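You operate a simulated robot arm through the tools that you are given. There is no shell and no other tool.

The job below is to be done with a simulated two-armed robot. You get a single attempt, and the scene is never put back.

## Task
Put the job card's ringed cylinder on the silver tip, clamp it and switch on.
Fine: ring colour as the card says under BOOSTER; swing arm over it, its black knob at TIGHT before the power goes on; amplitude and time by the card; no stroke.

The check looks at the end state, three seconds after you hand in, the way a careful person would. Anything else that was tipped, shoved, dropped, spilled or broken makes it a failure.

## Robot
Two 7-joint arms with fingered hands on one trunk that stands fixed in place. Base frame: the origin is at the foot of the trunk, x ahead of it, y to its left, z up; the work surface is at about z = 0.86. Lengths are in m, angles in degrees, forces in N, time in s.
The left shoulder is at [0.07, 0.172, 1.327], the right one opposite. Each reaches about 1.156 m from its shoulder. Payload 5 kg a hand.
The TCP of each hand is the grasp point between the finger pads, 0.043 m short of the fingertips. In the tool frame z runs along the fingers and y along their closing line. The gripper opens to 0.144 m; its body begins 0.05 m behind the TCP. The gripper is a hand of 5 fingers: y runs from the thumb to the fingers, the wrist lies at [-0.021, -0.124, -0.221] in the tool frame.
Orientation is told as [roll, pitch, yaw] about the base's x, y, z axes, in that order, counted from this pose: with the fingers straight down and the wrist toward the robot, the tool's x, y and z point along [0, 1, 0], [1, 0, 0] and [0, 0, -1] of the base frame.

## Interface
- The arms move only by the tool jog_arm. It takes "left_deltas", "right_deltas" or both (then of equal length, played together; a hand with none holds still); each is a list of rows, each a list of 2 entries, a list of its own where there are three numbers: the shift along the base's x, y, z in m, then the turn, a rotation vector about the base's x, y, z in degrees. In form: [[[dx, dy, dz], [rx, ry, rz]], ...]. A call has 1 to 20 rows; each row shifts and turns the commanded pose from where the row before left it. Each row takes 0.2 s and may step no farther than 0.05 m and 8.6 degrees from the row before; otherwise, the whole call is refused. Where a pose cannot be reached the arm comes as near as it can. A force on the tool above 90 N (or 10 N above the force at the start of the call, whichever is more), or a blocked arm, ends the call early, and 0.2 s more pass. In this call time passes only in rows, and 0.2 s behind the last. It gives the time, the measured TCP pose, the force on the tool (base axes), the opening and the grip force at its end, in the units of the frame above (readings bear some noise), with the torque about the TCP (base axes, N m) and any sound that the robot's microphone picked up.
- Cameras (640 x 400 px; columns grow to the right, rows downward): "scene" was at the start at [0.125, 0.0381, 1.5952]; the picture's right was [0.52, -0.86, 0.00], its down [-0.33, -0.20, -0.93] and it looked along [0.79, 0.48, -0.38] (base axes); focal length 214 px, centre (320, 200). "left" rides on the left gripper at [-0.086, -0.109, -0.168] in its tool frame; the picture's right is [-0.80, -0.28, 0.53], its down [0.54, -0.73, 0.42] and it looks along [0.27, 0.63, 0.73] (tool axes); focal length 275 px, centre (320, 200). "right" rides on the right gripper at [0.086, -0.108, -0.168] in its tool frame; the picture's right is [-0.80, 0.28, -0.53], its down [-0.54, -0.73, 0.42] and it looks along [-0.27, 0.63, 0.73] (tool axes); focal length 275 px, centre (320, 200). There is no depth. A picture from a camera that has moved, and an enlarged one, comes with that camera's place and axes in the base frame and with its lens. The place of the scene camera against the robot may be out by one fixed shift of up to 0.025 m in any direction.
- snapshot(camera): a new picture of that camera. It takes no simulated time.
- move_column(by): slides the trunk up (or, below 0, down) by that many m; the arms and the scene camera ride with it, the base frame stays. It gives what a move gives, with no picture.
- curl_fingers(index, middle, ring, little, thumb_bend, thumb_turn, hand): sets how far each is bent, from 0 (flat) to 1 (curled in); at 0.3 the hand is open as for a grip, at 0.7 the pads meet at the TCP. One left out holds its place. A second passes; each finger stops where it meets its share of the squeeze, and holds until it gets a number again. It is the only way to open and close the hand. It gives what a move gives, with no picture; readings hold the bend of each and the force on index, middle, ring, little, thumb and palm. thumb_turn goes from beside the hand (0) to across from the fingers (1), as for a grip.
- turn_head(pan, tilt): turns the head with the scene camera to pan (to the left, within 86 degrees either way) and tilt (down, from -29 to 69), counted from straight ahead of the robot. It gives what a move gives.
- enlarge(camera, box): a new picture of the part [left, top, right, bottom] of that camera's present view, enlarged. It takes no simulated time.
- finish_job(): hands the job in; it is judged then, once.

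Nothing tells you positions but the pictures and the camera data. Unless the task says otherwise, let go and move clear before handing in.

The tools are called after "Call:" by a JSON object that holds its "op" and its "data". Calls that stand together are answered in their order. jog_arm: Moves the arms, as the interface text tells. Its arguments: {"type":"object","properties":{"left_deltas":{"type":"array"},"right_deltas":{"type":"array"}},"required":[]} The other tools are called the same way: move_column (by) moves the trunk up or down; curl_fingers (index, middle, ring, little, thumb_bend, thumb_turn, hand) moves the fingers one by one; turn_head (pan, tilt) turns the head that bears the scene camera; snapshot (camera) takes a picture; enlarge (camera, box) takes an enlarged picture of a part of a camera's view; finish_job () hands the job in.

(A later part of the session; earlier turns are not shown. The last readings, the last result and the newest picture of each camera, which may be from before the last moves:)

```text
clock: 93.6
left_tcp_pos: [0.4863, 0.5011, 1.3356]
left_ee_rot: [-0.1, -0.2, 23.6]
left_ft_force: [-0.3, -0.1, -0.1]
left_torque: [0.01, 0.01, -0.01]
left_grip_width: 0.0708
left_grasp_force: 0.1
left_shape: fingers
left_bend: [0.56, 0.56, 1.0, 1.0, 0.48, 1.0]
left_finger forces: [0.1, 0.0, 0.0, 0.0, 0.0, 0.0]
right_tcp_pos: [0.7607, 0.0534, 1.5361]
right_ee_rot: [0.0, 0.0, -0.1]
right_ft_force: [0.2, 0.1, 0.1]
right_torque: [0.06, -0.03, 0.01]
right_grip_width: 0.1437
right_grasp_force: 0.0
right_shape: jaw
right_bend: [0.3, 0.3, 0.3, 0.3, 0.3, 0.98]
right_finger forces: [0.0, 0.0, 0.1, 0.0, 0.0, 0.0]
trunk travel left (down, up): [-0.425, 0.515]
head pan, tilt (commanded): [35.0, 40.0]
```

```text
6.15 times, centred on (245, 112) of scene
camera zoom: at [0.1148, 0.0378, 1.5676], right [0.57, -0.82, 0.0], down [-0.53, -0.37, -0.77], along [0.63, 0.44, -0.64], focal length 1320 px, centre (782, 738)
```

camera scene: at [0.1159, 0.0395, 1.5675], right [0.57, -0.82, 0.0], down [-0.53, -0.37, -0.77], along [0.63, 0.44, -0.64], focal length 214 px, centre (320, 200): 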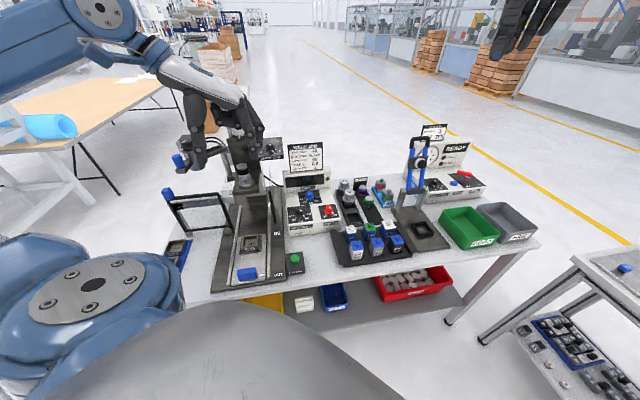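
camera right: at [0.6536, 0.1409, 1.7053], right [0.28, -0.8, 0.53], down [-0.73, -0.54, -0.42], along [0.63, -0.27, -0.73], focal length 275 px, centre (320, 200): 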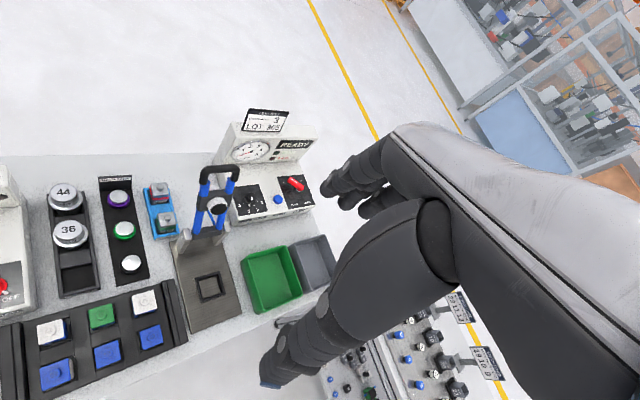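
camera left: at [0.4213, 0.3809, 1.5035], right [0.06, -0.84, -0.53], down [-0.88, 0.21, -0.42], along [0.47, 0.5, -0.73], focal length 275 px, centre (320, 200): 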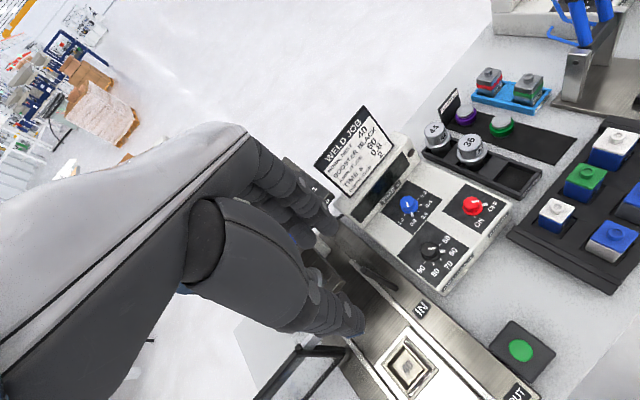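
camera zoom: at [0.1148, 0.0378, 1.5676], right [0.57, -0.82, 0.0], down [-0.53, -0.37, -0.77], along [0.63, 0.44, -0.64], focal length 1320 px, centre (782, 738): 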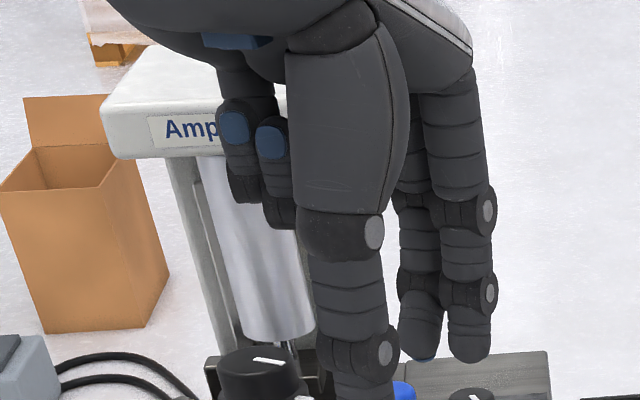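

The knob cap is ~45 mm wide with a pointer now at FREE; TIGHT is ~105° clockwise, on the left-front. The press head overhangs just behind, so rather than gripping from above I'll push the pointer round the front with an extended index finger. First I set that hand shape and check it.

Call:
{"op": "curl_fingers", "data": {"hand": "left", "index": 0.42, "middle": 1.0, "ring": 1.0, "little": 1.0, "thumb_bend": 0.3, "thumb_turn": 1.0}}

Call:
{"op": "jog_arm", "data": {"left_deltas": [[[0, 0, 0.01], [0, 0, 6.2]], [[0, 0, 0.01], [0, 0, 6.2]], [[0, 0, 0], [0, 0, 6.2]]]}}

Call:
{"op": "snapshot", "data": {"camera": "left"}}

Call:
{"op": "enlarge", "data": {"camera": "scene", "box": [200, 60, 320, 160]}}

```text
clock: 94.6
left_tcp_pos: [0.4875, 0.5049, 1.3358]
left_ee_rot: [0.0, -0.1, 23.6]
left_ft_force: [-0.4, 0.5, 0.6]
left_torque: [-0.02, 0.02, -0.01]
left_grip_width: 0.1279
left_grasp_force: 0.1
left_shape: fingers
left_bend: [0.42, 1.0, 1.0, 1.0, 0.3, 0.98]
left_finger forces: [0.0, 0.2, 0.0, 0.1, 0.1, 0.0]
right_tcp_pos: [0.7613, 0.0554, 1.5363]
right_ee_rot: [0.0, 0.0, 0.0]
right_ft_force: [0.1, -0.7, -0.2]
right_torque: [-0.01, 0.0, 0.0]
right_grip_width: 0.1436
right_grasp_force: 0.0
right_shape: jaw
right_bend: [0.3, 0.3, 0.3, 0.3, 0.3, 0.98]
right_finger forces: [0.0, 0.0, 0.0, 0.0, 0.0, 0.1]
trunk travel left (down, up): [-0.425, 0.515]
head pan, tilt (commanded): [35.0, 40.0]
```

```text
clock: 95.4
left_tcp_pos: [0.4871, 0.5009, 1.3551]
left_ee_rot: [0.0, -0.1, 42.3]
left_ft_force: [0.1, 0.3, -0.2]
left_torque: [0.01, -0.02, -0.02]
left_grip_width: 0.128
left_grasp_force: 0.1
left_shape: fingers
left_bend: [0.42, 1.0, 1.0, 1.0, 0.3, 0.98]
left_finger forces: [0.1, 0.0, 0.0, 0.1, 0.0, 0.2]
right_tcp_pos: [0.7607, 0.0537, 1.5383]
right_ee_rot: [0.0, -0.1, 0.0]
right_ft_force: [-0.7, -0.4, -1.5]
right_torque: [0.04, -0.05, 0.01]
right_grip_width: 0.1438
right_grasp_force: 0.0
right_shape: jaw
right_bend: [0.3, 0.3, 0.3, 0.3, 0.3, 0.98]
right_finger forces: [0.1, 0.0, 0.1, 0.0, 0.0, 0.0]
trunk travel left (down, up): [-0.425, 0.515]
head pan, tilt (commanded): [35.0, 40.0]
```

```text
taken
camera left: at [0.4644, 0.3655, 1.5232], right [0.33, -0.78, -0.53], down [-0.9, -0.09, -0.42], along [0.28, 0.62, -0.73], focal length 275 px, centre (320, 200)
```

left: 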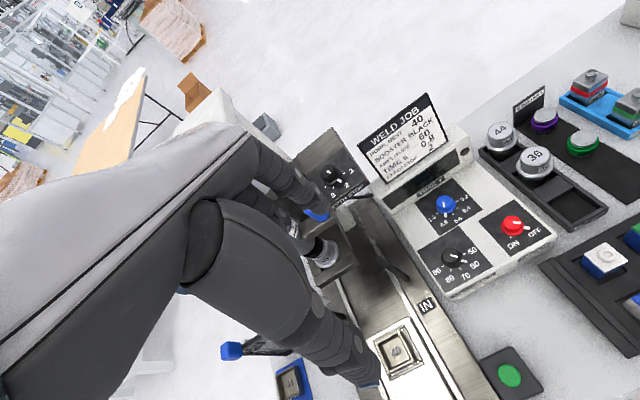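

```text
4.00 times, centred on (260, 110) of scene
camera zoom: at [0.1148, 0.0375, 1.5676], right [0.57, -0.82, 0.0], down [-0.53, -0.37, -0.77], along [0.63, 0.44, -0.64], focal length 858 px, centre (560, 560)
```

zoom: 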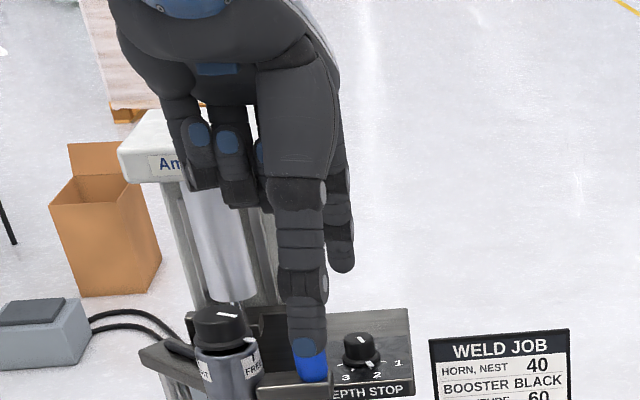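

I'll instead use the proven three-finger grip, with the hand in the same attitude as when I set the booster (fingers left, thumb right, curled fingers toward me) and leaning back from the press head, sliding in from the front.

Call:
{"op": "curl_fingers", "data": {"hand": "left", "index": 0.5, "middle": 0.5, "thumb_bend": 0.44}}

Call:
{"op": "jog_arm", "data": {"left_deltas": [[[-0.005, 0.0, -0.005], [0, 0, 8]], [[-0.005, 0.0, -0.005], [0, 0, 8]], [[-0.005, 0.005, -0.01], [0, 0, 8]], [[0, 0.005, -0.01], [0, 0, 8]], [[0, 0.005, -0.01], [0, 0, 8]], [[0, 0.005, -0.01], [0, 0, 8]], [[0, 0.005, -0.01], [0, 0, 8]], [[0, 0.005, 0], [0, 0, 8]], [[0, 0.005, 0], [0, 0, 8]], [[0, 0.005, 0], [0, 0, 8]]]}}

Call:
{"op": "snapshot", "data": {"camera": "left"}}

Call:
{"op": "enlarge", "data": {"camera": "scene", "box": [180, 60, 320, 180]}}

```text
clock: 96.4
left_tcp_pos: [0.4872, 0.5038, 1.3546]
left_ee_rot: [0.0, -0.1, 42.2]
left_ft_force: [-0.5, 0.1, 0.4]
left_torque: [0.0, -0.02, 0.03]
left_grip_width: 0.0898
left_grasp_force: 0.1
left_shape: fingers
left_bend: [0.5, 0.5, 1.0, 1.0, 0.44, 0.99]
left_finger forces: [0.1, 0.1, 0.0, 0.0, 0.0, 0.1]
right_tcp_pos: [0.762, 0.0548, 1.5374]
right_ee_rot: [0.0, 0.0, 0.0]
right_ft_force: [0.5, 0.2, -0.9]
right_torque: [0.01, -0.01, 0.02]
right_grip_width: 0.144
right_grasp_force: 0.1
right_shape: jaw
right_bend: [0.3, 0.3, 0.3, 0.3, 0.3, 0.98]
right_finger forces: [0.0, 0.0, 0.0, 0.0, 0.0, 0.1]
trunk travel left (down, up): [-0.425, 0.515]
head pan, tilt (commanded): [35.0, 40.0]
```

```text
clock: 98.6
left_tcp_pos: [0.4728, 0.5434, 1.2943]
left_ee_rot: [0.0, -0.1, 122.3]
left_ft_force: [0.3, -0.2, -1.1]
left_torque: [0.0, -0.02, -0.02]
left_grip_width: 0.0896
left_grasp_force: 0.0
left_shape: fingers
left_bend: [0.5, 0.5, 1.0, 1.0, 0.44, 0.99]
left_finger forces: [0.0, 0.0, 0.0, 0.1, 0.0, 0.0]
right_tcp_pos: [0.7626, 0.0541, 1.5357]
right_ee_rot: [0.0, 0.0, 0.0]
right_ft_force: [-0.1, 0.3, -0.4]
right_torque: [0.0, 0.05, -0.01]
right_grip_width: 0.1435
right_grasp_force: 0.1
right_shape: jaw
right_bend: [0.3, 0.3, 0.3, 0.3, 0.3, 0.98]
right_finger forces: [0.0, 0.0, 0.0, 0.0, 0.0, 0.0]
trunk travel left (down, up): [-0.425, 0.515]
head pan, tilt (commanded): [35.0, 40.0]
```

```text
taken
camera left: at [0.6041, 0.4977, 1.4619], right [0.82, 0.19, -0.54], down [-0.07, -0.9, -0.42], along [-0.56, 0.39, -0.73], focal length 275 px, centre (320, 200)
```

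left: 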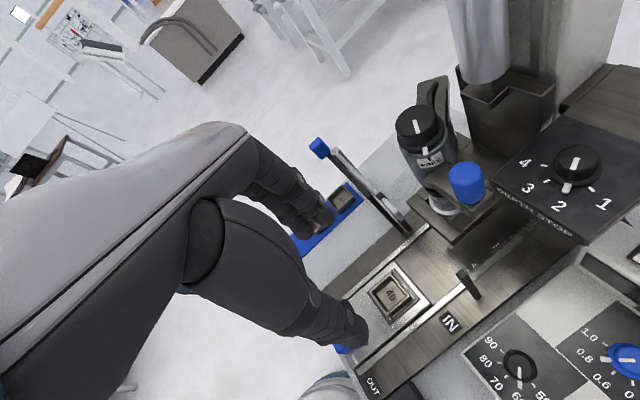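

```text
3.33 times, centred on (250, 120) of scene
camera zoom: at [0.1161, 0.0387, 1.5675], right [0.57, -0.82, 0.0], down [-0.53, -0.37, -0.77], along [0.63, 0.44, -0.64], focal length 715 px, centre (553, 467)
```

zoom: 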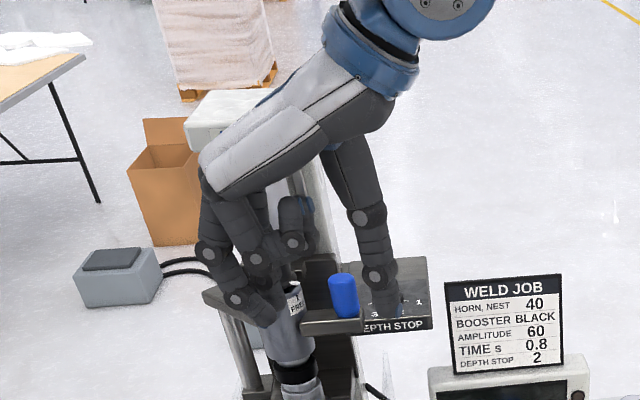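

ψ=122° is reachable and the wrist camera has a fine view of the knob, grip and ram. Measuring precisely now.

Call:
{"op": "enlarge", "data": {"camera": "left", "box": [370, 60, 530, 230]}}

Call:
{"op": "enlarge", "data": {"camera": "left", "box": [385, 90, 465, 154]}}

```text
2.35 times, centred on (450, 145) of left
camera zoom: at [0.6041, 0.4977, 1.4619], right [0.82, 0.19, -0.54], down [-0.07, -0.9, -0.42], along [-0.56, 0.39, -0.73], focal length 648 px, centre (14, 329)
```

zoom: 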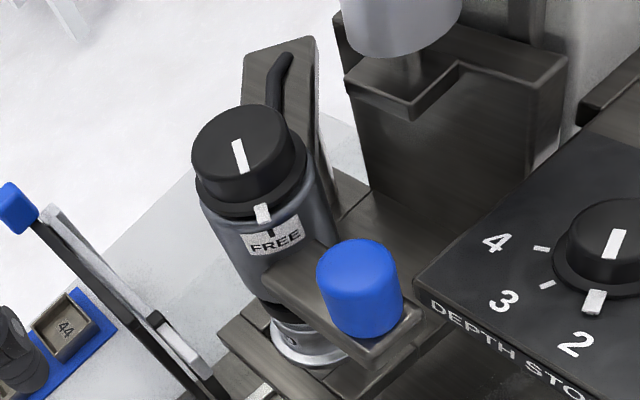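

```text
6.25 times, centred on (425, 122) of left
camera zoom: at [0.6041, 0.4977, 1.4619], right [0.82, 0.19, -0.54], down [-0.07, -0.9, -0.42], along [-0.56, 0.39, -0.73], focal length 1720 px, centre (-336, 688)
```

zoom: 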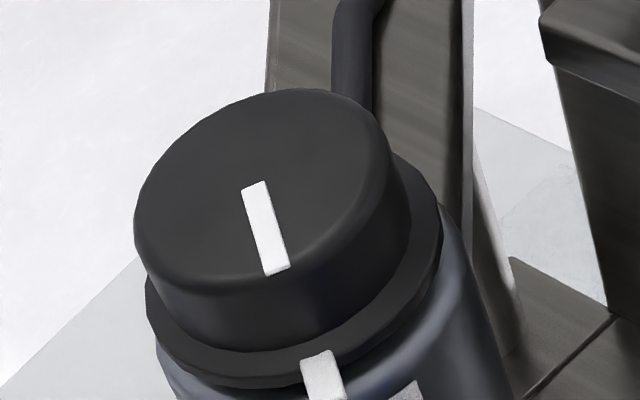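

Knob axis is about [0.533, 0.70], top z≈1.235. I'll lean the hand back 15°, drop to knob height in front of it, then slide in with thumb right and fingers left.

Call:
{"op": "jog_arm", "data": {"left_deltas": [[[0, 0, 0], [4.0, -6.34, 0]], [[0, 0.01, 0], [4.0, -6.34, 0]], [[-0.014, 0.034, -0.01], [0, 0, 0]], [[-0.014, 0.034, -0.014], [0, 0, 0]], [[-0.014, 0.026, -0.0135], [0, 0, 0]]]}}

Call:
{"op": "snapshot", "data": {"camera": "left"}}

Call:
{"op": "enlarge", "data": {"camera": "scene", "box": [180, 80, 290, 180]}}

```text
clock: 99.8
left_tcp_pos: [0.4293, 0.6486, 1.2572]
left_ee_rot: [-15.1, -0.1, 122.2]
left_ft_force: [0.1, 0.1, 0.5]
left_torque: [-0.03, -0.01, -0.02]
left_grip_width: 0.0893
left_grasp_force: 0.0
left_shape: fingers
left_bend: [0.5, 0.5, 1.0, 1.0, 0.44, 0.99]
left_finger forces: [0.0, 0.1, 0.0, 0.0, 0.0, 0.0]
right_tcp_pos: [0.7606, 0.056, 1.5389]
right_ee_rot: [0.0, 0.0, 0.0]
right_ft_force: [-1.3, 0.0, 0.9]
right_torque: [0.0, 0.0, -0.01]
right_grip_width: 0.1439
right_grasp_force: 0.0
right_shape: jaw
right_bend: [0.3, 0.3, 0.3, 0.3, 0.3, 0.98]
right_finger forces: [0.0, 0.0, 0.0, 0.0, 0.1, 0.1]
trunk travel left (down, up): [-0.425, 0.515]
head pan, tilt (commanded): [35.0, 40.0]
```

```text
taken
camera left: at [0.5206, 0.5766, 1.4419], right [0.92, 0.24, -0.31], down [0.04, -0.83, -0.55], along [-0.39, 0.49, -0.78], focal length 275 px, centre (320, 200)
```

left: 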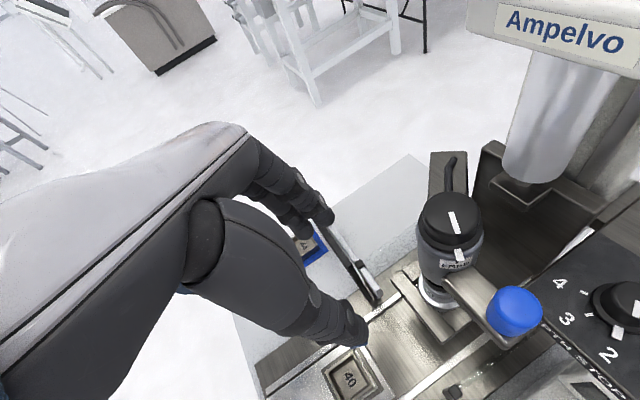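

```text
4.00 times, centred on (235, 130) of scene
camera zoom: at [0.114, 0.0394, 1.5677], right [0.57, -0.82, 0.0], down [-0.53, -0.37, -0.77], along [0.63, 0.44, -0.64], focal length 858 px, centre (660, 480)
```

zoom: 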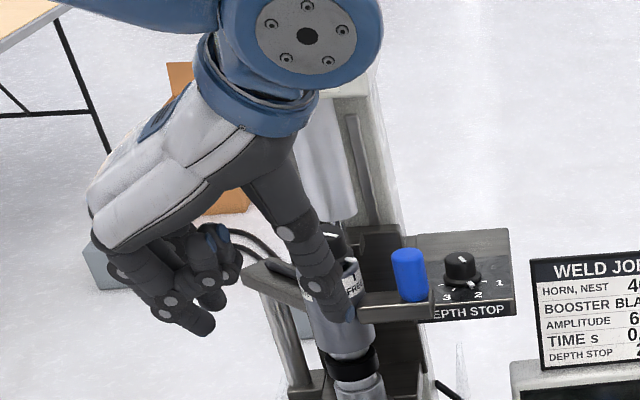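

Call:
{"op": "jog_arm", "data": {"left_deltas": [[[0.03, 0.0187, 0], [0, 0, 0]], [[0.03, 0.0187, 0], [0, 0, 0]]]}}

Call:
{"op": "enlarge", "data": {"camera": "left", "box": [280, 160, 480, 320]}}

Call:
{"op": "enlarge", "data": {"camera": "scene", "box": [190, 90, 280, 165]}}

```text
clock: 100.4
left_tcp_pos: [0.4913, 0.6871, 1.2545]
left_ee_rot: [-14.8, -0.2, 122.2]
left_ft_force: [0.1, 0.8, -0.1]
left_torque: [-0.04, 0.02, -0.01]
left_grip_width: 0.0893
left_grasp_force: 0.1
left_shape: fingers
left_bend: [0.5, 0.5, 1.0, 1.0, 0.44, 0.99]
left_finger forces: [0.0, 0.0, 0.0, 0.1, 0.1, 0.0]
right_tcp_pos: [0.7627, 0.0576, 1.5357]
right_ee_rot: [-0.1, 0.1, 0.1]
right_ft_force: [-0.4, 0.5, 0.2]
right_torque: [-0.04, 0.05, 0.05]
right_grip_width: 0.1436
right_grasp_force: 0.1
right_shape: jaw
right_bend: [0.3, 0.3, 0.3, 0.3, 0.3, 0.98]
right_finger forces: [0.0, 0.0, 0.0, 0.0, 0.0, 0.0]
trunk travel left (down, up): [-0.425, 0.515]
head pan, tilt (commanded): [35.0, 40.0]
```

```text
2.50 times, centred on (380, 240) of left
camera zoom: at [0.5839, 0.6163, 1.4395], right [0.92, 0.24, -0.31], down [0.04, -0.83, -0.55], along [-0.4, 0.49, -0.77], focal length 688 px, centre (170, 100)
```

zoom: 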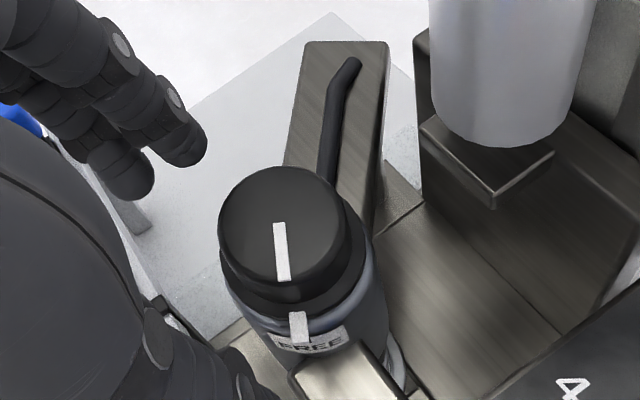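

```text
5.33 times, centred on (235, 128) of scene
camera zoom: at [0.1174, 0.0411, 1.5673], right [0.57, -0.82, 0.0], down [-0.53, -0.37, -0.76], along [0.63, 0.44, -0.64], focal length 1144 px, centre (773, 587)
```

zoom: 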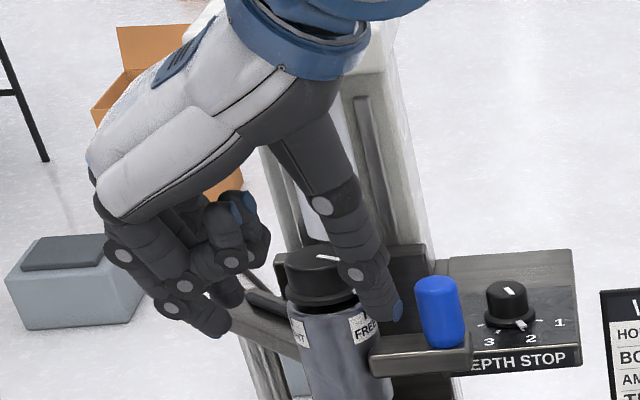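

Call:
{"op": "jog_arm", "data": {"left_deltas": [[[0.015, 0.0105, 0.0005], [0, 0, 0]], [[0.014, 0.0099, 0.0005], [0, 0, 0]]]}}

Call:
{"op": "enlarge", "data": {"camera": "left", "box": [260, 180, 420, 308]}}

Call:
{"op": "enlarge", "data": {"camera": "scene", "box": [205, 110, 265, 160]}}

```text
clock: 101.0
left_tcp_pos: [0.5203, 0.7058, 1.2575]
left_ee_rot: [-14.9, 0.0, 122.2]
left_ft_force: [0.3, 0.3, -0.1]
left_torque: [-0.02, 0.01, 0.02]
left_grip_width: 0.0893
left_grasp_force: 0.0
left_shape: fingers
left_bend: [0.5, 0.5, 1.0, 1.0, 0.44, 0.99]
left_finger forces: [0.0, 0.0, 0.1, 0.0, 0.1, 0.0]
right_tcp_pos: [0.7637, 0.0571, 1.536]
right_ee_rot: [-0.1, 0.1, 0.1]
right_ft_force: [0.4, 0.2, -0.2]
right_torque: [0.01, 0.03, -0.01]
right_grip_width: 0.1437
right_grasp_force: 0.0
right_shape: jaw
right_bend: [0.3, 0.3, 0.3, 0.3, 0.3, 0.98]
right_finger forces: [0.1, 0.0, 0.2, 0.0, 0.0, 0.0]
trunk travel left (down, up): [-0.425, 0.515]
head pan, tilt (commanded): [35.0, 40.0]
```

```text
3.12 times, centred on (340, 244) of left
camera zoom: at [0.6128, 0.6362, 1.4413], right [0.92, 0.24, -0.31], down [0.04, -0.83, -0.55], along [-0.39, 0.49, -0.78], focal length 860 px, centre (258, 62)
```

zoom: 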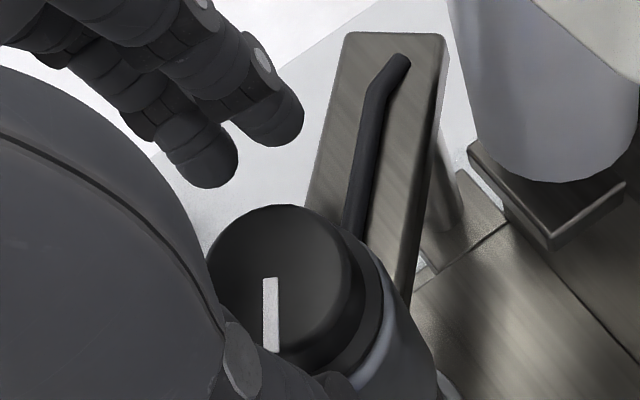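

```text
8.00 times, centred on (235, 135) of scene
camera zoom: at [0.1175, 0.0408, 1.5673], right [0.57, -0.82, 0.0], down [-0.53, -0.37, -0.76], along [0.63, 0.44, -0.64], focal length 1716 px, centre (1000, 720)
```

zoom: 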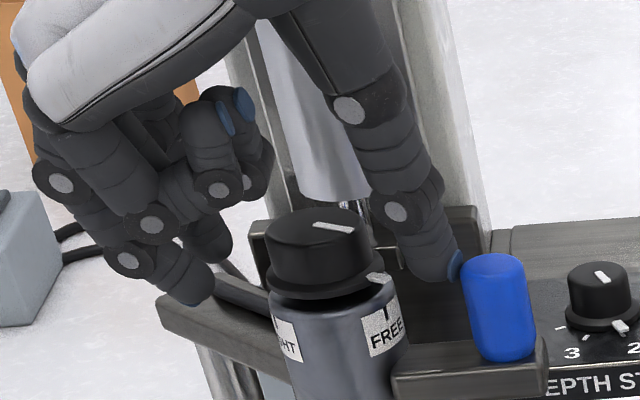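

Knob cap is right at the pinch centre. Closing on it.

Call:
{"op": "curl_fingers", "data": {"hand": "left", "index": 0.66, "middle": 0.66, "thumb_bend": 0.6}}

Call:
{"op": "enlarge", "data": {"camera": "left", "box": [260, 180, 420, 308]}}

Call:
{"op": "enlarge", "data": {"camera": "scene", "box": [205, 110, 265, 160]}}

```text
clock: 102.0
left_tcp_pos: [0.5191, 0.7036, 1.2589]
left_ee_rot: [-14.9, -0.1, 122.3]
left_ft_force: [2.3, -3.4, -1.6]
left_torque: [-0.13, 0.0, -0.03]
left_grip_width: 0.0423
left_grasp_force: 4.9
left_shape: fingers
left_bend: [0.65, 0.65, 1.0, 1.0, 0.56, 1.0]
left_finger forces: [1.3, 1.1, 0.0, 0.1, 6.2, 0.0]
right_tcp_pos: [0.761, 0.0543, 1.5369]
right_ee_rot: [0.0, 0.2, 0.0]
right_ft_force: [0.1, -0.5, -0.7]
right_torque: [0.01, 0.01, 0.02]
right_grip_width: 0.1436
right_grasp_force: 0.1
right_shape: jaw
right_bend: [0.3, 0.3, 0.3, 0.3, 0.3, 0.98]
right_finger forces: [0.0, 0.0, 0.1, 0.0, 0.0, 0.1]
trunk travel left (down, up): [-0.425, 0.515]
head pan, tilt (commanded): [35.0, 40.0]
```

```text
3.12 times, centred on (340, 244) of left
camera zoom: at [0.6114, 0.6332, 1.4431], right [0.92, 0.24, -0.31], down [0.04, -0.83, -0.55], along [-0.39, 0.49, -0.77], focal length 860 px, centre (258, 62)
```

zoom: 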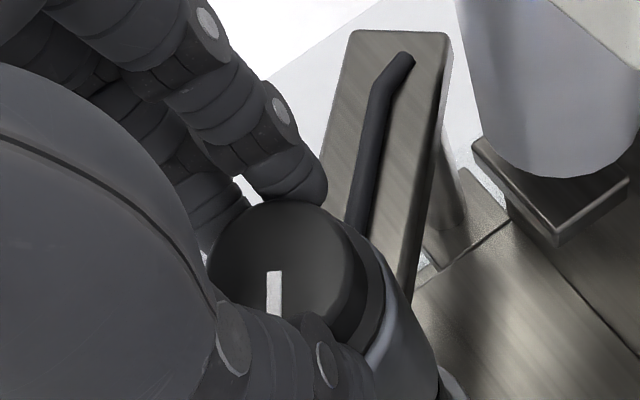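

```text
8.00 times, centred on (235, 135) of scene
camera zoom: at [0.1158, 0.0383, 1.5676], right [0.57, -0.82, 0.0], down [-0.53, -0.37, -0.77], along [0.63, 0.44, -0.64], focal length 1716 px, centre (1000, 720)
```

zoom: 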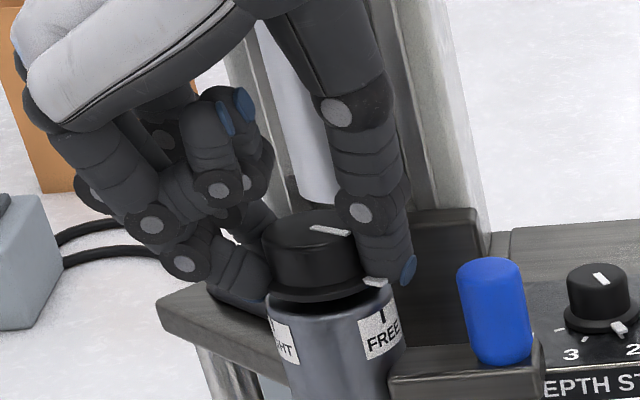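

Call:
{"op": "jog_arm", "data": {"left_deltas": [[[0.0008, -0.0012, 0], [0, 0, 0]]]}}

Call:
{"op": "curl_fingers", "data": {"hand": "left", "index": 0.74, "middle": 0.74, "thumb_bend": 0.67}}

Call:
{"op": "jog_arm", "data": {"left_deltas": [[[0.0006, 0.0015, 0], [0, 0, -8]], [[0.0008, 0.0014, 0], [0, 0, -8]], [[0.001, 0.0013, 0], [0, 0, -8]]]}}

Call:
{"op": "enlarge", "data": {"camera": "scene", "box": [205, 110, 265, 160]}}

Call:
{"op": "enlarge", "data": {"camera": "left", "box": [260, 180, 420, 308]}}

```text
clock: 102.4
left_tcp_pos: [0.5194, 0.7021, 1.2593]
left_ee_rot: [-15.0, -0.1, 122.4]
left_ft_force: [1.5, -2.2, -0.5]
left_torque: [-0.1, -0.05, -0.04]
left_grip_width: 0.0423
left_grasp_force: 4.3
left_shape: fingers
left_bend: [0.65, 0.65, 1.0, 1.0, 0.56, 1.0]
left_finger forces: [1.6, 1.2, 0.1, 0.0, 5.6, 0.0]
right_tcp_pos: [0.7617, 0.0531, 1.5364]
right_ee_rot: [0.0, -0.1, 0.1]
right_ft_force: [0.2, 0.0, 0.7]
right_torque: [-0.02, -0.01, 0.01]
right_grip_width: 0.1438
right_grasp_force: 0.0
right_shape: jaw
right_bend: [0.3, 0.3, 0.3, 0.3, 0.3, 0.98]
right_finger forces: [0.1, 0.0, 0.0, 0.0, 0.0, 0.0]
trunk travel left (down, up): [-0.425, 0.515]
head pan, tilt (commanded): [35.0, 40.0]
```

```text
clock: 103.4
left_tcp_pos: [0.5197, 0.7037, 1.258]
left_ee_rot: [-15.0, 0.0, 122.2]
left_ft_force: [0.4, 3.7, -2.3]
left_torque: [-0.04, -0.11, -0.06]
left_grip_width: 0.0403
left_grasp_force: 16.4
left_shape: fingers
left_bend: [0.65, 0.67, 1.0, 1.0, 0.58, 1.0]
left_finger forces: [8.9, 9.1, 0.0, 0.0, 15.4, 0.0]
right_tcp_pos: [0.7627, 0.0559, 1.5374]
right_ee_rot: [0.0, 0.0, 0.0]
right_ft_force: [0.5, 0.3, 0.1]
right_torque: [-0.03, -0.02, 0.0]
right_grip_width: 0.1437
right_grasp_force: 0.0
right_shape: jaw
right_bend: [0.3, 0.3, 0.3, 0.3, 0.3, 0.98]
right_finger forces: [0.1, 0.0, 0.0, 0.0, 0.0, 0.0]
trunk travel left (down, up): [-0.425, 0.515]
head pan, tilt (commanded): [35.0, 40.0]
```

```text
clock: 104.2
left_tcp_pos: [0.523, 0.7072, 1.2593]
left_ee_rot: [-15.0, -0.1, 98.1]
left_ft_force: [-1.4, 0.9, -3.0]
left_torque: [-0.13, 0.04, -0.02]
left_grip_width: 0.0403
left_grasp_force: 16.5
left_shape: fingers
left_bend: [0.64, 0.67, 1.0, 1.0, 0.58, 1.0]
left_finger forces: [8.2, 9.1, 0.0, 0.0, 15.9, 0.0]
right_tcp_pos: [0.7594, 0.0559, 1.5373]
right_ee_rot: [0.0, 0.0, 0.0]
right_ft_force: [0.0, -0.4, -0.3]
right_torque: [-0.04, -0.04, 0.0]
right_grip_width: 0.1438
right_grasp_force: 0.0
right_shape: jaw
right_bend: [0.3, 0.3, 0.3, 0.3, 0.3, 0.98]
right_finger forces: [0.0, 0.0, 0.0, 0.0, 0.0, 0.0]
trunk travel left (down, up): [-0.425, 0.515]
head pan, tilt (commanded): [35.0, 40.0]
```

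```text
8.00 times, centred on (235, 135) of scene
camera zoom: at [0.1143, 0.0402, 1.5676], right [0.57, -0.82, 0.0], down [-0.53, -0.37, -0.77], along [0.63, 0.44, -0.64], focal length 1716 px, centre (1000, 720)
```

zoom: 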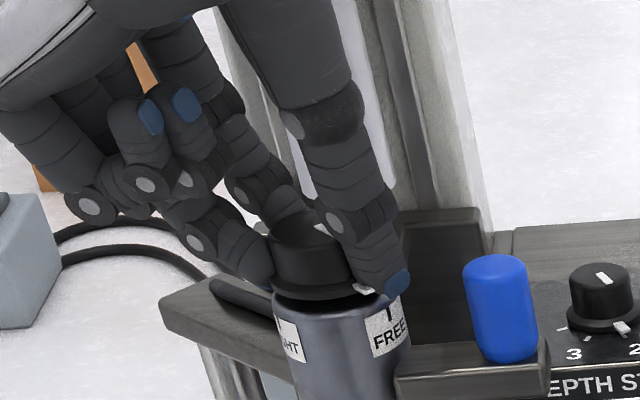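

```text
3.12 times, centred on (340, 244) of left
camera zoom: at [0.5766, 0.6065, 1.4424], right [0.94, -0.15, -0.31], down [-0.31, -0.78, -0.55], along [-0.16, 0.61, -0.78], focal length 860 px, centre (258, 62)
```

zoom: 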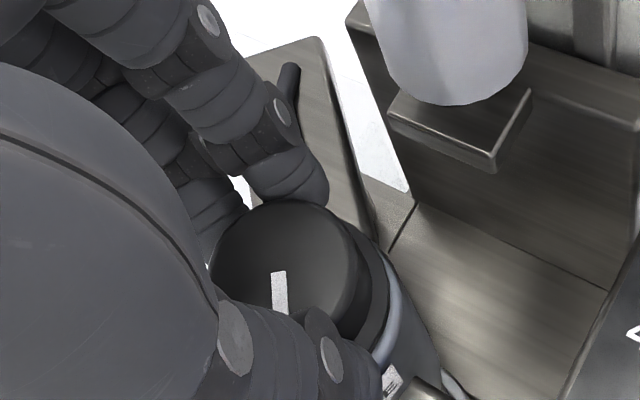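

The knob is turning (pointer has left FREE). I'll release, swing the hand back 32° around it and take another bite.

Call:
{"op": "curl_fingers", "data": {"hand": "left", "index": 0.57, "middle": 0.57, "thumb_bend": 0.5}}

Call:
{"op": "jog_arm", "data": {"left_deltas": [[[-0.0009, -0.0011, 0], [0, 0, 8]], [[-0.0007, -0.0012, 0], [0, 0, 8]], [[-0.0005, -0.0013, 0], [0, 0, 8]], [[-0.0003, -0.0014, 0], [0, 0, 8]]]}}

Call:
{"op": "enlarge", "data": {"camera": "scene", "box": [205, 110, 265, 160]}}

Call:
{"op": "enlarge", "data": {"camera": "left", "box": [260, 180, 420, 308]}}

```text
clock: 105.2
left_tcp_pos: [0.5219, 0.7063, 1.2581]
left_ee_rot: [-15.0, 0.0, 98.2]
left_ft_force: [0.3, -0.5, -0.2]
left_torque: [0.01, -0.01, -0.01]
left_grip_width: 0.0669
left_grasp_force: 0.1
left_shape: fingers
left_bend: [0.56, 0.56, 1.0, 1.0, 0.5, 1.0]
left_finger forces: [0.0, 0.0, 0.0, 0.0, 0.1, 0.0]
right_tcp_pos: [0.7615, 0.0554, 1.5374]
right_ee_rot: [0.0, 0.1, -0.1]
right_ft_force: [-0.7, -0.2, -0.7]
right_torque: [0.01, 0.02, 0.0]
right_grip_width: 0.1433
right_grasp_force: 0.1
right_shape: jaw
right_bend: [0.3, 0.3, 0.3, 0.3, 0.3, 0.98]
right_finger forces: [0.0, 0.1, 0.0, 0.0, 0.0, 0.1]
trunk travel left (down, up): [-0.425, 0.515]
head pan, tilt (commanded): [35.0, 40.0]
```

```text
clock: 106.2
left_tcp_pos: [0.5206, 0.7031, 1.2584]
left_ee_rot: [-15.0, -0.1, 130.4]
left_ft_force: [0.5, 0.2, -0.1]
left_torque: [0.0, 0.03, -0.01]
left_grip_width: 0.067
left_grasp_force: 0.0
left_shape: fingers
left_bend: [0.56, 0.56, 1.0, 1.0, 0.5, 1.0]
left_finger forces: [0.0, 0.0, 0.0, 0.0, 0.0, 0.0]
right_tcp_pos: [0.763, 0.0552, 1.5363]
right_ee_rot: [0.0, 0.1, 0.0]
right_ft_force: [0.9, -0.7, -1.1]
right_torque: [-0.01, 0.03, 0.0]
right_grip_width: 0.1438
right_grasp_force: 0.0
right_shape: jaw
right_bend: [0.3, 0.3, 0.3, 0.3, 0.3, 0.98]
right_finger forces: [0.0, 0.1, 0.0, 0.0, 0.1, 0.0]
trunk travel left (down, up): [-0.425, 0.515]
head pan, tilt (commanded): [35.0, 40.0]
```

```text
8.00 times, centred on (235, 135) of scene
camera zoom: at [0.1164, 0.0383, 1.5675], right [0.57, -0.82, 0.0], down [-0.53, -0.37, -0.77], along [0.63, 0.44, -0.64], focal length 1716 px, centre (1000, 720)
```

zoom: 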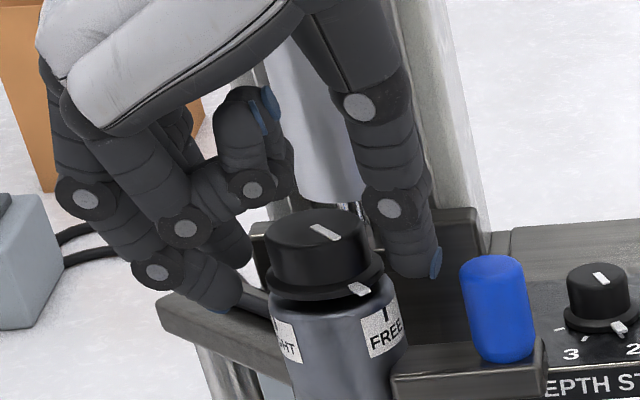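

```text
3.12 times, centred on (340, 244) of left
camera zoom: at [0.6219, 0.6455, 1.4421], right [0.87, 0.37, -0.31], down [0.15, -0.82, -0.55], along [-0.46, 0.43, -0.77], focal length 860 px, centre (258, 62)
```

zoom: 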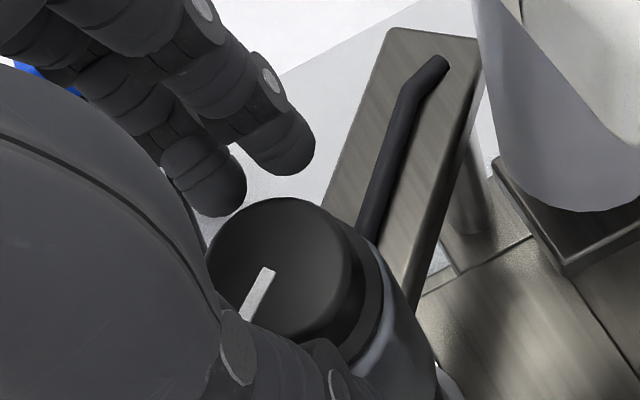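

Call:
{"op": "curl_fingers", "data": {"hand": "left", "index": 0.74, "middle": 0.74, "thumb_bend": 0.67}}

Call:
{"op": "jog_arm", "data": {"left_deltas": [[[0.0003, 0.0014, 0], [0, 0, -8]], [[0.0005, 0.0013, 0], [0, 0, -8]], [[0.0007, 0.0012, 0], [0, 0, -8]], [[0.0009, 0.0011, 0], [0, 0, -8]]]}}

Call:
{"op": "enlarge", "data": {"camera": "scene", "box": [205, 110, 265, 160]}}

Call:
{"op": "enlarge", "data": {"camera": "left", "box": [260, 180, 420, 308]}}

```text
clock: 107.2
left_tcp_pos: [0.5208, 0.7032, 1.2576]
left_ee_rot: [-14.9, -0.1, 130.2]
left_ft_force: [-0.5, 0.8, -5.7]
left_torque: [-0.14, -0.09, 0.02]
left_grip_width: 0.0398
left_grasp_force: 15.9
left_shape: fingers
left_bend: [0.65, 0.66, 1.0, 1.0, 0.58, 1.0]
left_finger forces: [7.5, 8.3, 0.0, 0.0, 15.5, 0.0]
right_tcp_pos: [0.7632, 0.0552, 1.5363]
right_ee_rot: [-0.1, 0.2, 0.0]
right_ft_force: [-0.3, 0.3, 0.5]
right_torque: [-0.02, -0.02, 0.02]
right_grip_width: 0.1437
right_grasp_force: 0.0
right_shape: jaw
right_bend: [0.3, 0.3, 0.3, 0.3, 0.3, 0.98]
right_finger forces: [0.1, 0.0, 0.1, 0.0, 0.0, 0.0]
trunk travel left (down, up): [-0.425, 0.515]
head pan, tilt (commanded): [35.0, 40.0]
```

```text
clock: 108.2
left_tcp_pos: [0.5227, 0.7072, 1.2581]
left_ee_rot: [-15.0, -0.1, 98.1]
left_ft_force: [0.4, 0.7, -7.8]
left_torque: [-0.09, 0.05, 0.05]
left_grip_width: 0.0398
left_grasp_force: 15.4
left_shape: fingers
left_bend: [0.65, 0.67, 1.0, 1.0, 0.58, 1.0]
left_finger forces: [7.7, 8.5, 0.0, 0.0, 15.1, 0.1]
right_tcp_pos: [0.7605, 0.0555, 1.5369]
right_ee_rot: [-0.2, 0.0, 0.0]
right_ft_force: [-0.1, -0.7, 0.6]
right_torque: [-0.01, -0.03, -0.01]
right_grip_width: 0.1436
right_grasp_force: 0.0
right_shape: jaw
right_bend: [0.3, 0.3, 0.3, 0.3, 0.3, 0.98]
right_finger forces: [0.1, 0.0, 0.0, 0.0, 0.0, 0.0]
trunk travel left (down, up): [-0.425, 0.515]
head pan, tilt (commanded): [35.0, 40.0]
```

```text
8.00 times, centred on (235, 135) of scene
camera zoom: at [0.1148, 0.0402, 1.5675], right [0.57, -0.82, 0.0], down [-0.53, -0.37, -0.77], along [0.63, 0.44, -0.64], focal length 1716 px, centre (1000, 720)
```

zoom: 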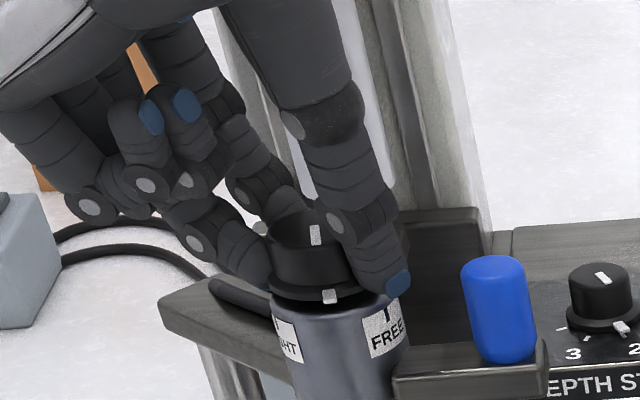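

```text
3.12 times, centred on (340, 244) of left
camera zoom: at [0.5775, 0.6068, 1.4418], right [0.94, -0.15, -0.31], down [-0.31, -0.78, -0.55], along [-0.16, 0.61, -0.78], focal length 860 px, centre (258, 62)
```

zoom: 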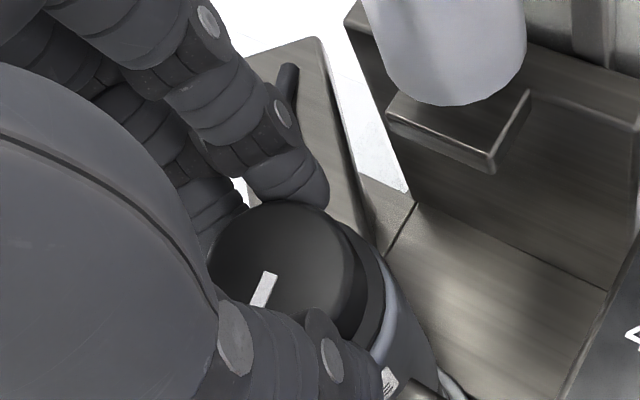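

Halfway: the pointer is now at the front. Repeating the same bite.

Call:
{"op": "curl_fingers", "data": {"hand": "left", "index": 0.57, "middle": 0.57, "thumb_bend": 0.5}}

Call:
{"op": "jog_arm", "data": {"left_deltas": [[[-0.0009, -0.0011, 0], [0, 0, 8]], [[-0.0007, -0.0012, 0], [0, 0, 8]], [[-0.0005, -0.0013, 0], [0, 0, 8]], [[-0.0003, -0.0014, 0], [0, 0, 8]]]}}

Call:
{"op": "curl_fingers", "data": {"hand": "left", "index": 0.74, "middle": 0.74, "thumb_bend": 0.67}}

Call:
{"op": "jog_arm", "data": {"left_deltas": [[[0.0003, 0.0014, 0], [0, 0, -8]], [[0.0005, 0.0013, 0], [0, 0, -8]], [[0.0007, 0.0012, 0], [0, 0, -8]], [[0.0009, 0.0011, 0], [0, 0, -8]]]}}

Call:
{"op": "enlarge", "data": {"camera": "scene", "box": [205, 110, 265, 160]}}

Call:
{"op": "enlarge", "data": {"camera": "left", "box": [260, 180, 420, 308]}}

```text
clock: 109.2
left_tcp_pos: [0.5218, 0.7069, 1.2586]
left_ee_rot: [-15.0, -0.1, 98.1]
left_ft_force: [-0.1, -0.4, 0.6]
left_torque: [0.01, -0.04, 0.02]
left_grip_width: 0.0669
left_grasp_force: 0.0
left_shape: fingers
left_bend: [0.56, 0.56, 1.0, 1.0, 0.5, 1.0]
left_finger forces: [0.1, 0.0, 0.1, 0.0, 0.0, 0.0]
right_tcp_pos: [0.7606, 0.0541, 1.5382]
right_ee_rot: [0.1, 0.0, 0.0]
right_ft_force: [0.5, 0.5, 0.7]
right_torque: [0.02, 0.02, -0.01]
right_grip_width: 0.1437
right_grasp_force: 0.1
right_shape: jaw
right_bend: [0.3, 0.3, 0.3, 0.3, 0.3, 0.98]
right_finger forces: [0.0, 0.0, 0.1, 0.1, 0.1, 0.0]
trunk travel left (down, up): [-0.425, 0.515]
head pan, tilt (commanded): [35.0, 40.0]
```

```text
clock: 110.2
left_tcp_pos: [0.5211, 0.702, 1.2583]
left_ee_rot: [-14.9, -0.2, 130.3]
left_ft_force: [-0.2, -0.5, 0.0]
left_torque: [-0.02, 0.01, 0.0]
left_grip_width: 0.0672
left_grasp_force: 0.1
left_shape: fingers
left_bend: [0.56, 0.56, 1.0, 1.0, 0.5, 1.0]
left_finger forces: [0.0, 0.1, 0.0, 0.1, 0.0, 0.1]
right_tcp_pos: [0.7638, 0.0528, 1.5366]
right_ee_rot: [0.1, 0.1, 0.0]
right_ft_force: [0.3, 0.9, 0.4]
right_torque: [0.01, 0.06, 0.04]
right_grip_width: 0.1439
right_grasp_force: 0.1
right_shape: jaw
right_bend: [0.3, 0.3, 0.3, 0.3, 0.3, 0.98]
right_finger forces: [0.1, 0.0, 0.0, 0.0, 0.0, 0.1]
trunk travel left (down, up): [-0.425, 0.515]
head pan, tilt (commanded): [35.0, 40.0]
```

```text
clock: 111.2
left_tcp_pos: [0.5206, 0.7027, 1.2573]
left_ee_rot: [-14.9, -0.1, 130.2]
left_ft_force: [0.9, 1.1, -8.3]
left_torque: [-0.06, -0.05, -0.02]
left_grip_width: 0.04
left_grasp_force: 15.3
left_shape: fingers
left_bend: [0.65, 0.66, 1.0, 1.0, 0.58, 1.0]
left_finger forces: [7.4, 8.3, 0.0, 0.1, 15.5, 0.0]
right_tcp_pos: [0.7626, 0.0552, 1.5367]
right_ee_rot: [0.0, 0.1, 0.0]
right_ft_force: [0.0, -0.1, 1.4]
right_torque: [0.03, 0.04, -0.01]
right_grip_width: 0.1434
right_grasp_force: 0.1
right_shape: jaw
right_bend: [0.3, 0.3, 0.3, 0.3, 0.3, 0.98]
right_finger forces: [0.1, 0.0, 0.0, 0.1, 0.1, 0.0]
trunk travel left (down, up): [-0.425, 0.515]
head pan, tilt (commanded): [35.0, 40.0]
```

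```text
clock: 112.2
left_tcp_pos: [0.5236, 0.7093, 1.2504]
left_ee_rot: [-14.4, 0.3, 97.8]
left_ft_force: [-10.8, -3.8, 1.3]
left_torque: [-0.46, 0.44, -0.18]
left_grip_width: 0.0408
left_grasp_force: 17.3
left_shape: fingers
left_bend: [0.65, 0.67, 1.0, 1.0, 0.58, 1.0]
left_finger forces: [6.1, 10.9, 0.0, 0.0, 17.4, 0.1]
right_tcp_pos: [0.7639, 0.0598, 1.5342]
right_ee_rot: [-0.3, 0.3, 0.0]
right_ft_force: [1.5, 0.9, -0.6]
right_torque: [-0.1, 0.11, 0.02]
right_grip_width: 0.1435
right_grasp_force: 0.0
right_shape: jaw
right_bend: [0.3, 0.3, 0.3, 0.3, 0.3, 0.98]
right_finger forces: [0.0, 0.0, 0.0, 0.0, 0.1, 0.0]
trunk travel left (down, up): [-0.425, 0.515]
head pan, tilt (commanded): [35.0, 40.0]
```

```text
8.00 times, centred on (235, 135) of scene
camera zoom: at [0.1172, 0.0444, 1.566], right [0.57, -0.82, 0.0], down [-0.53, -0.37, -0.76], along [0.63, 0.44, -0.65], focal length 1716 px, centre (1000, 720)
```

zoom: 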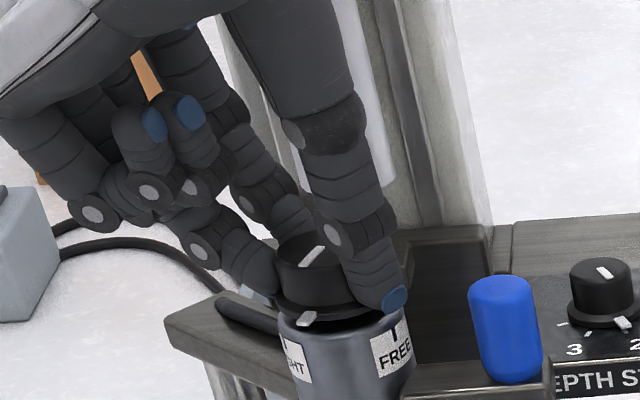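

```text
3.12 times, centred on (340, 244) of left
camera zoom: at [0.5797, 0.6093, 1.4351], right [0.93, -0.16, -0.32], down [-0.32, -0.78, -0.54], along [-0.16, 0.61, -0.78], focal length 860 px, centre (258, 62)
```

zoom: 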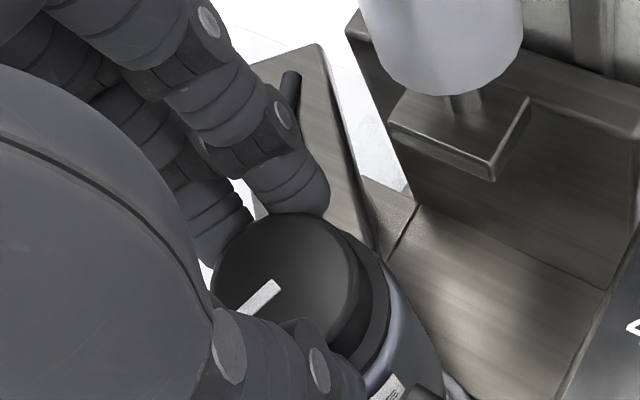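

Something shifted: the hand was drawn down ~7 mm and more of the ram rod shows. I'll stop and look carefully before doing anything else.

Call:
{"op": "enlarge", "data": {"camera": "scene", "box": [190, 80, 350, 240]}}

Call:
{"op": "enlarge", "data": {"camera": "left", "box": [280, 140, 480, 300]}}

Call:
{"op": "snapshot", "data": {"camera": "left"}}

```text
2.50 times, centred on (270, 160) of scene
camera zoom: at [0.1172, 0.0444, 1.566], right [0.57, -0.82, 0.0], down [-0.53, -0.37, -0.76], along [0.63, 0.44, -0.65], focal length 536 px, centre (445, 300)
```

zoom: 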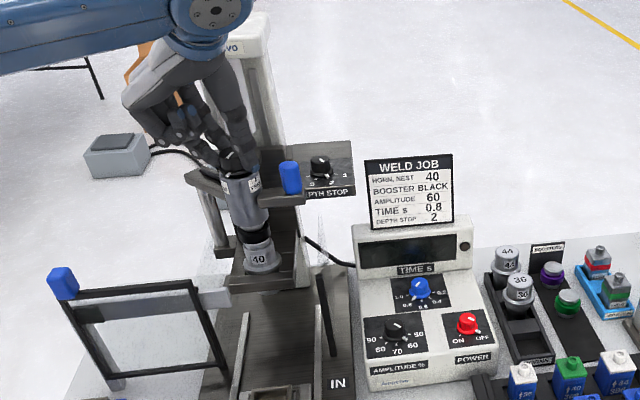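

```text
2.50 times, centred on (380, 220) of left
camera zoom: at [0.5797, 0.6093, 1.4351], right [0.93, -0.16, -0.32], down [-0.32, -0.78, -0.54], along [-0.16, 0.61, -0.78], focal length 688 px, centre (170, 150)
```

zoom: 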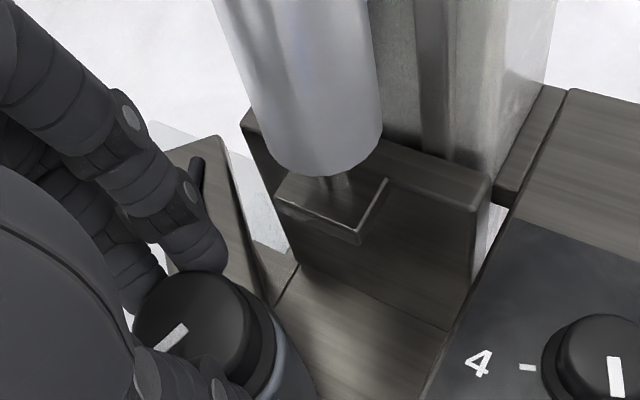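

```text
taken
camera left: at [0.5797, 0.6093, 1.4351], right [0.93, -0.16, -0.32], down [-0.32, -0.78, -0.54], along [-0.16, 0.61, -0.78], focal length 275 px, centre (320, 200)
```

left: 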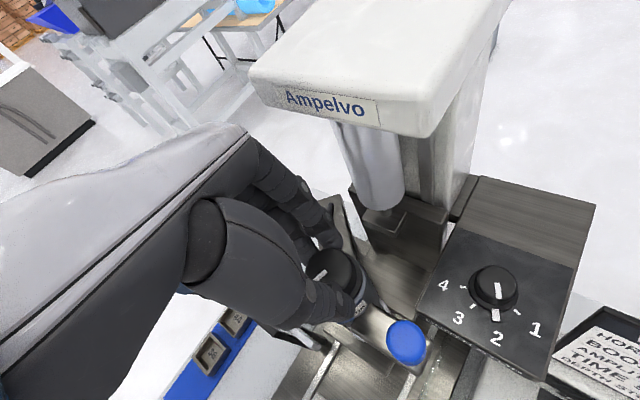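

The carriage seems to have been dragged down about a centimetre by the grip. I'll release the knob and see whether it returns.

Call:
{"op": "curl_fingers", "data": {"hand": "left", "index": 0.57, "middle": 0.57, "thumb_bend": 0.5}}

Call:
{"op": "enlarge", "data": {"camera": "scene", "box": [205, 110, 265, 160]}}

Call:
{"op": "enlarge", "data": {"camera": "left", "box": [280, 140, 480, 300]}}

```text
clock: 113.2
left_tcp_pos: [0.5222, 0.7068, 1.2601]
left_ee_rot: [-15.0, -0.1, 98.2]
left_ft_force: [-0.1, 0.4, 0.3]
left_torque: [0.02, -0.01, 0.01]
left_grip_width: 0.0667
left_grasp_force: 0.1
left_shape: fingers
left_bend: [0.56, 0.56, 1.0, 1.0, 0.5, 1.0]
left_finger forces: [0.0, 0.0, 0.1, 0.1, 0.0, 0.0]
right_tcp_pos: [0.7608, 0.0539, 1.538]
right_ee_rot: [0.0, 0.0, 0.0]
right_ft_force: [0.1, -0.3, 0.0]
right_torque: [0.0, -0.01, -0.01]
right_grip_width: 0.1438
right_grasp_force: 0.2
right_shape: jaw
right_bend: [0.3, 0.3, 0.3, 0.3, 0.3, 0.98]
right_finger forces: [0.1, 0.0, 0.0, 0.0, 0.0, 0.0]
trunk travel left (down, up): [-0.425, 0.515]
head pan, tilt (commanded): [35.0, 40.0]
```

```text
8.00 times, centred on (235, 135) of scene
camera zoom: at [0.1148, 0.0379, 1.5677], right [0.57, -0.82, 0.0], down [-0.53, -0.37, -0.77], along [0.63, 0.44, -0.64], focal length 1716 px, centre (1000, 720)
```

zoom: 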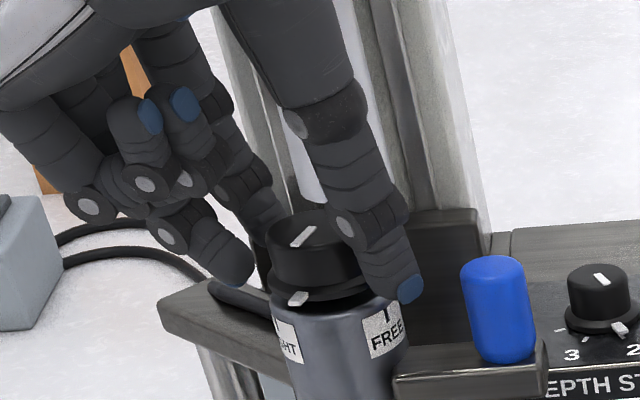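

```text
2.50 times, centred on (380, 220) of left
camera zoom: at [0.5771, 0.6051, 1.4433], right [0.94, -0.15, -0.31], down [-0.31, -0.78, -0.55], along [-0.16, 0.61, -0.77], focal length 688 px, centre (170, 150)
```

zoom: 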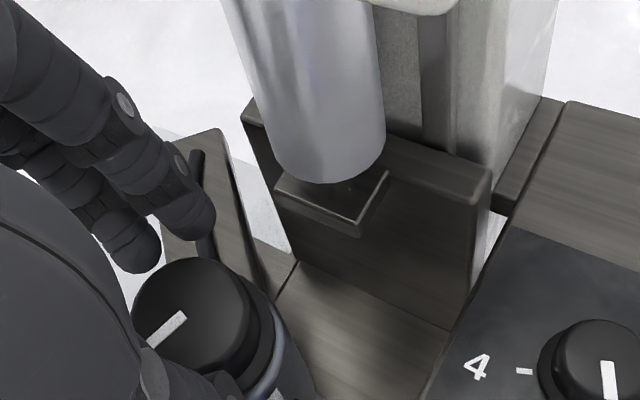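

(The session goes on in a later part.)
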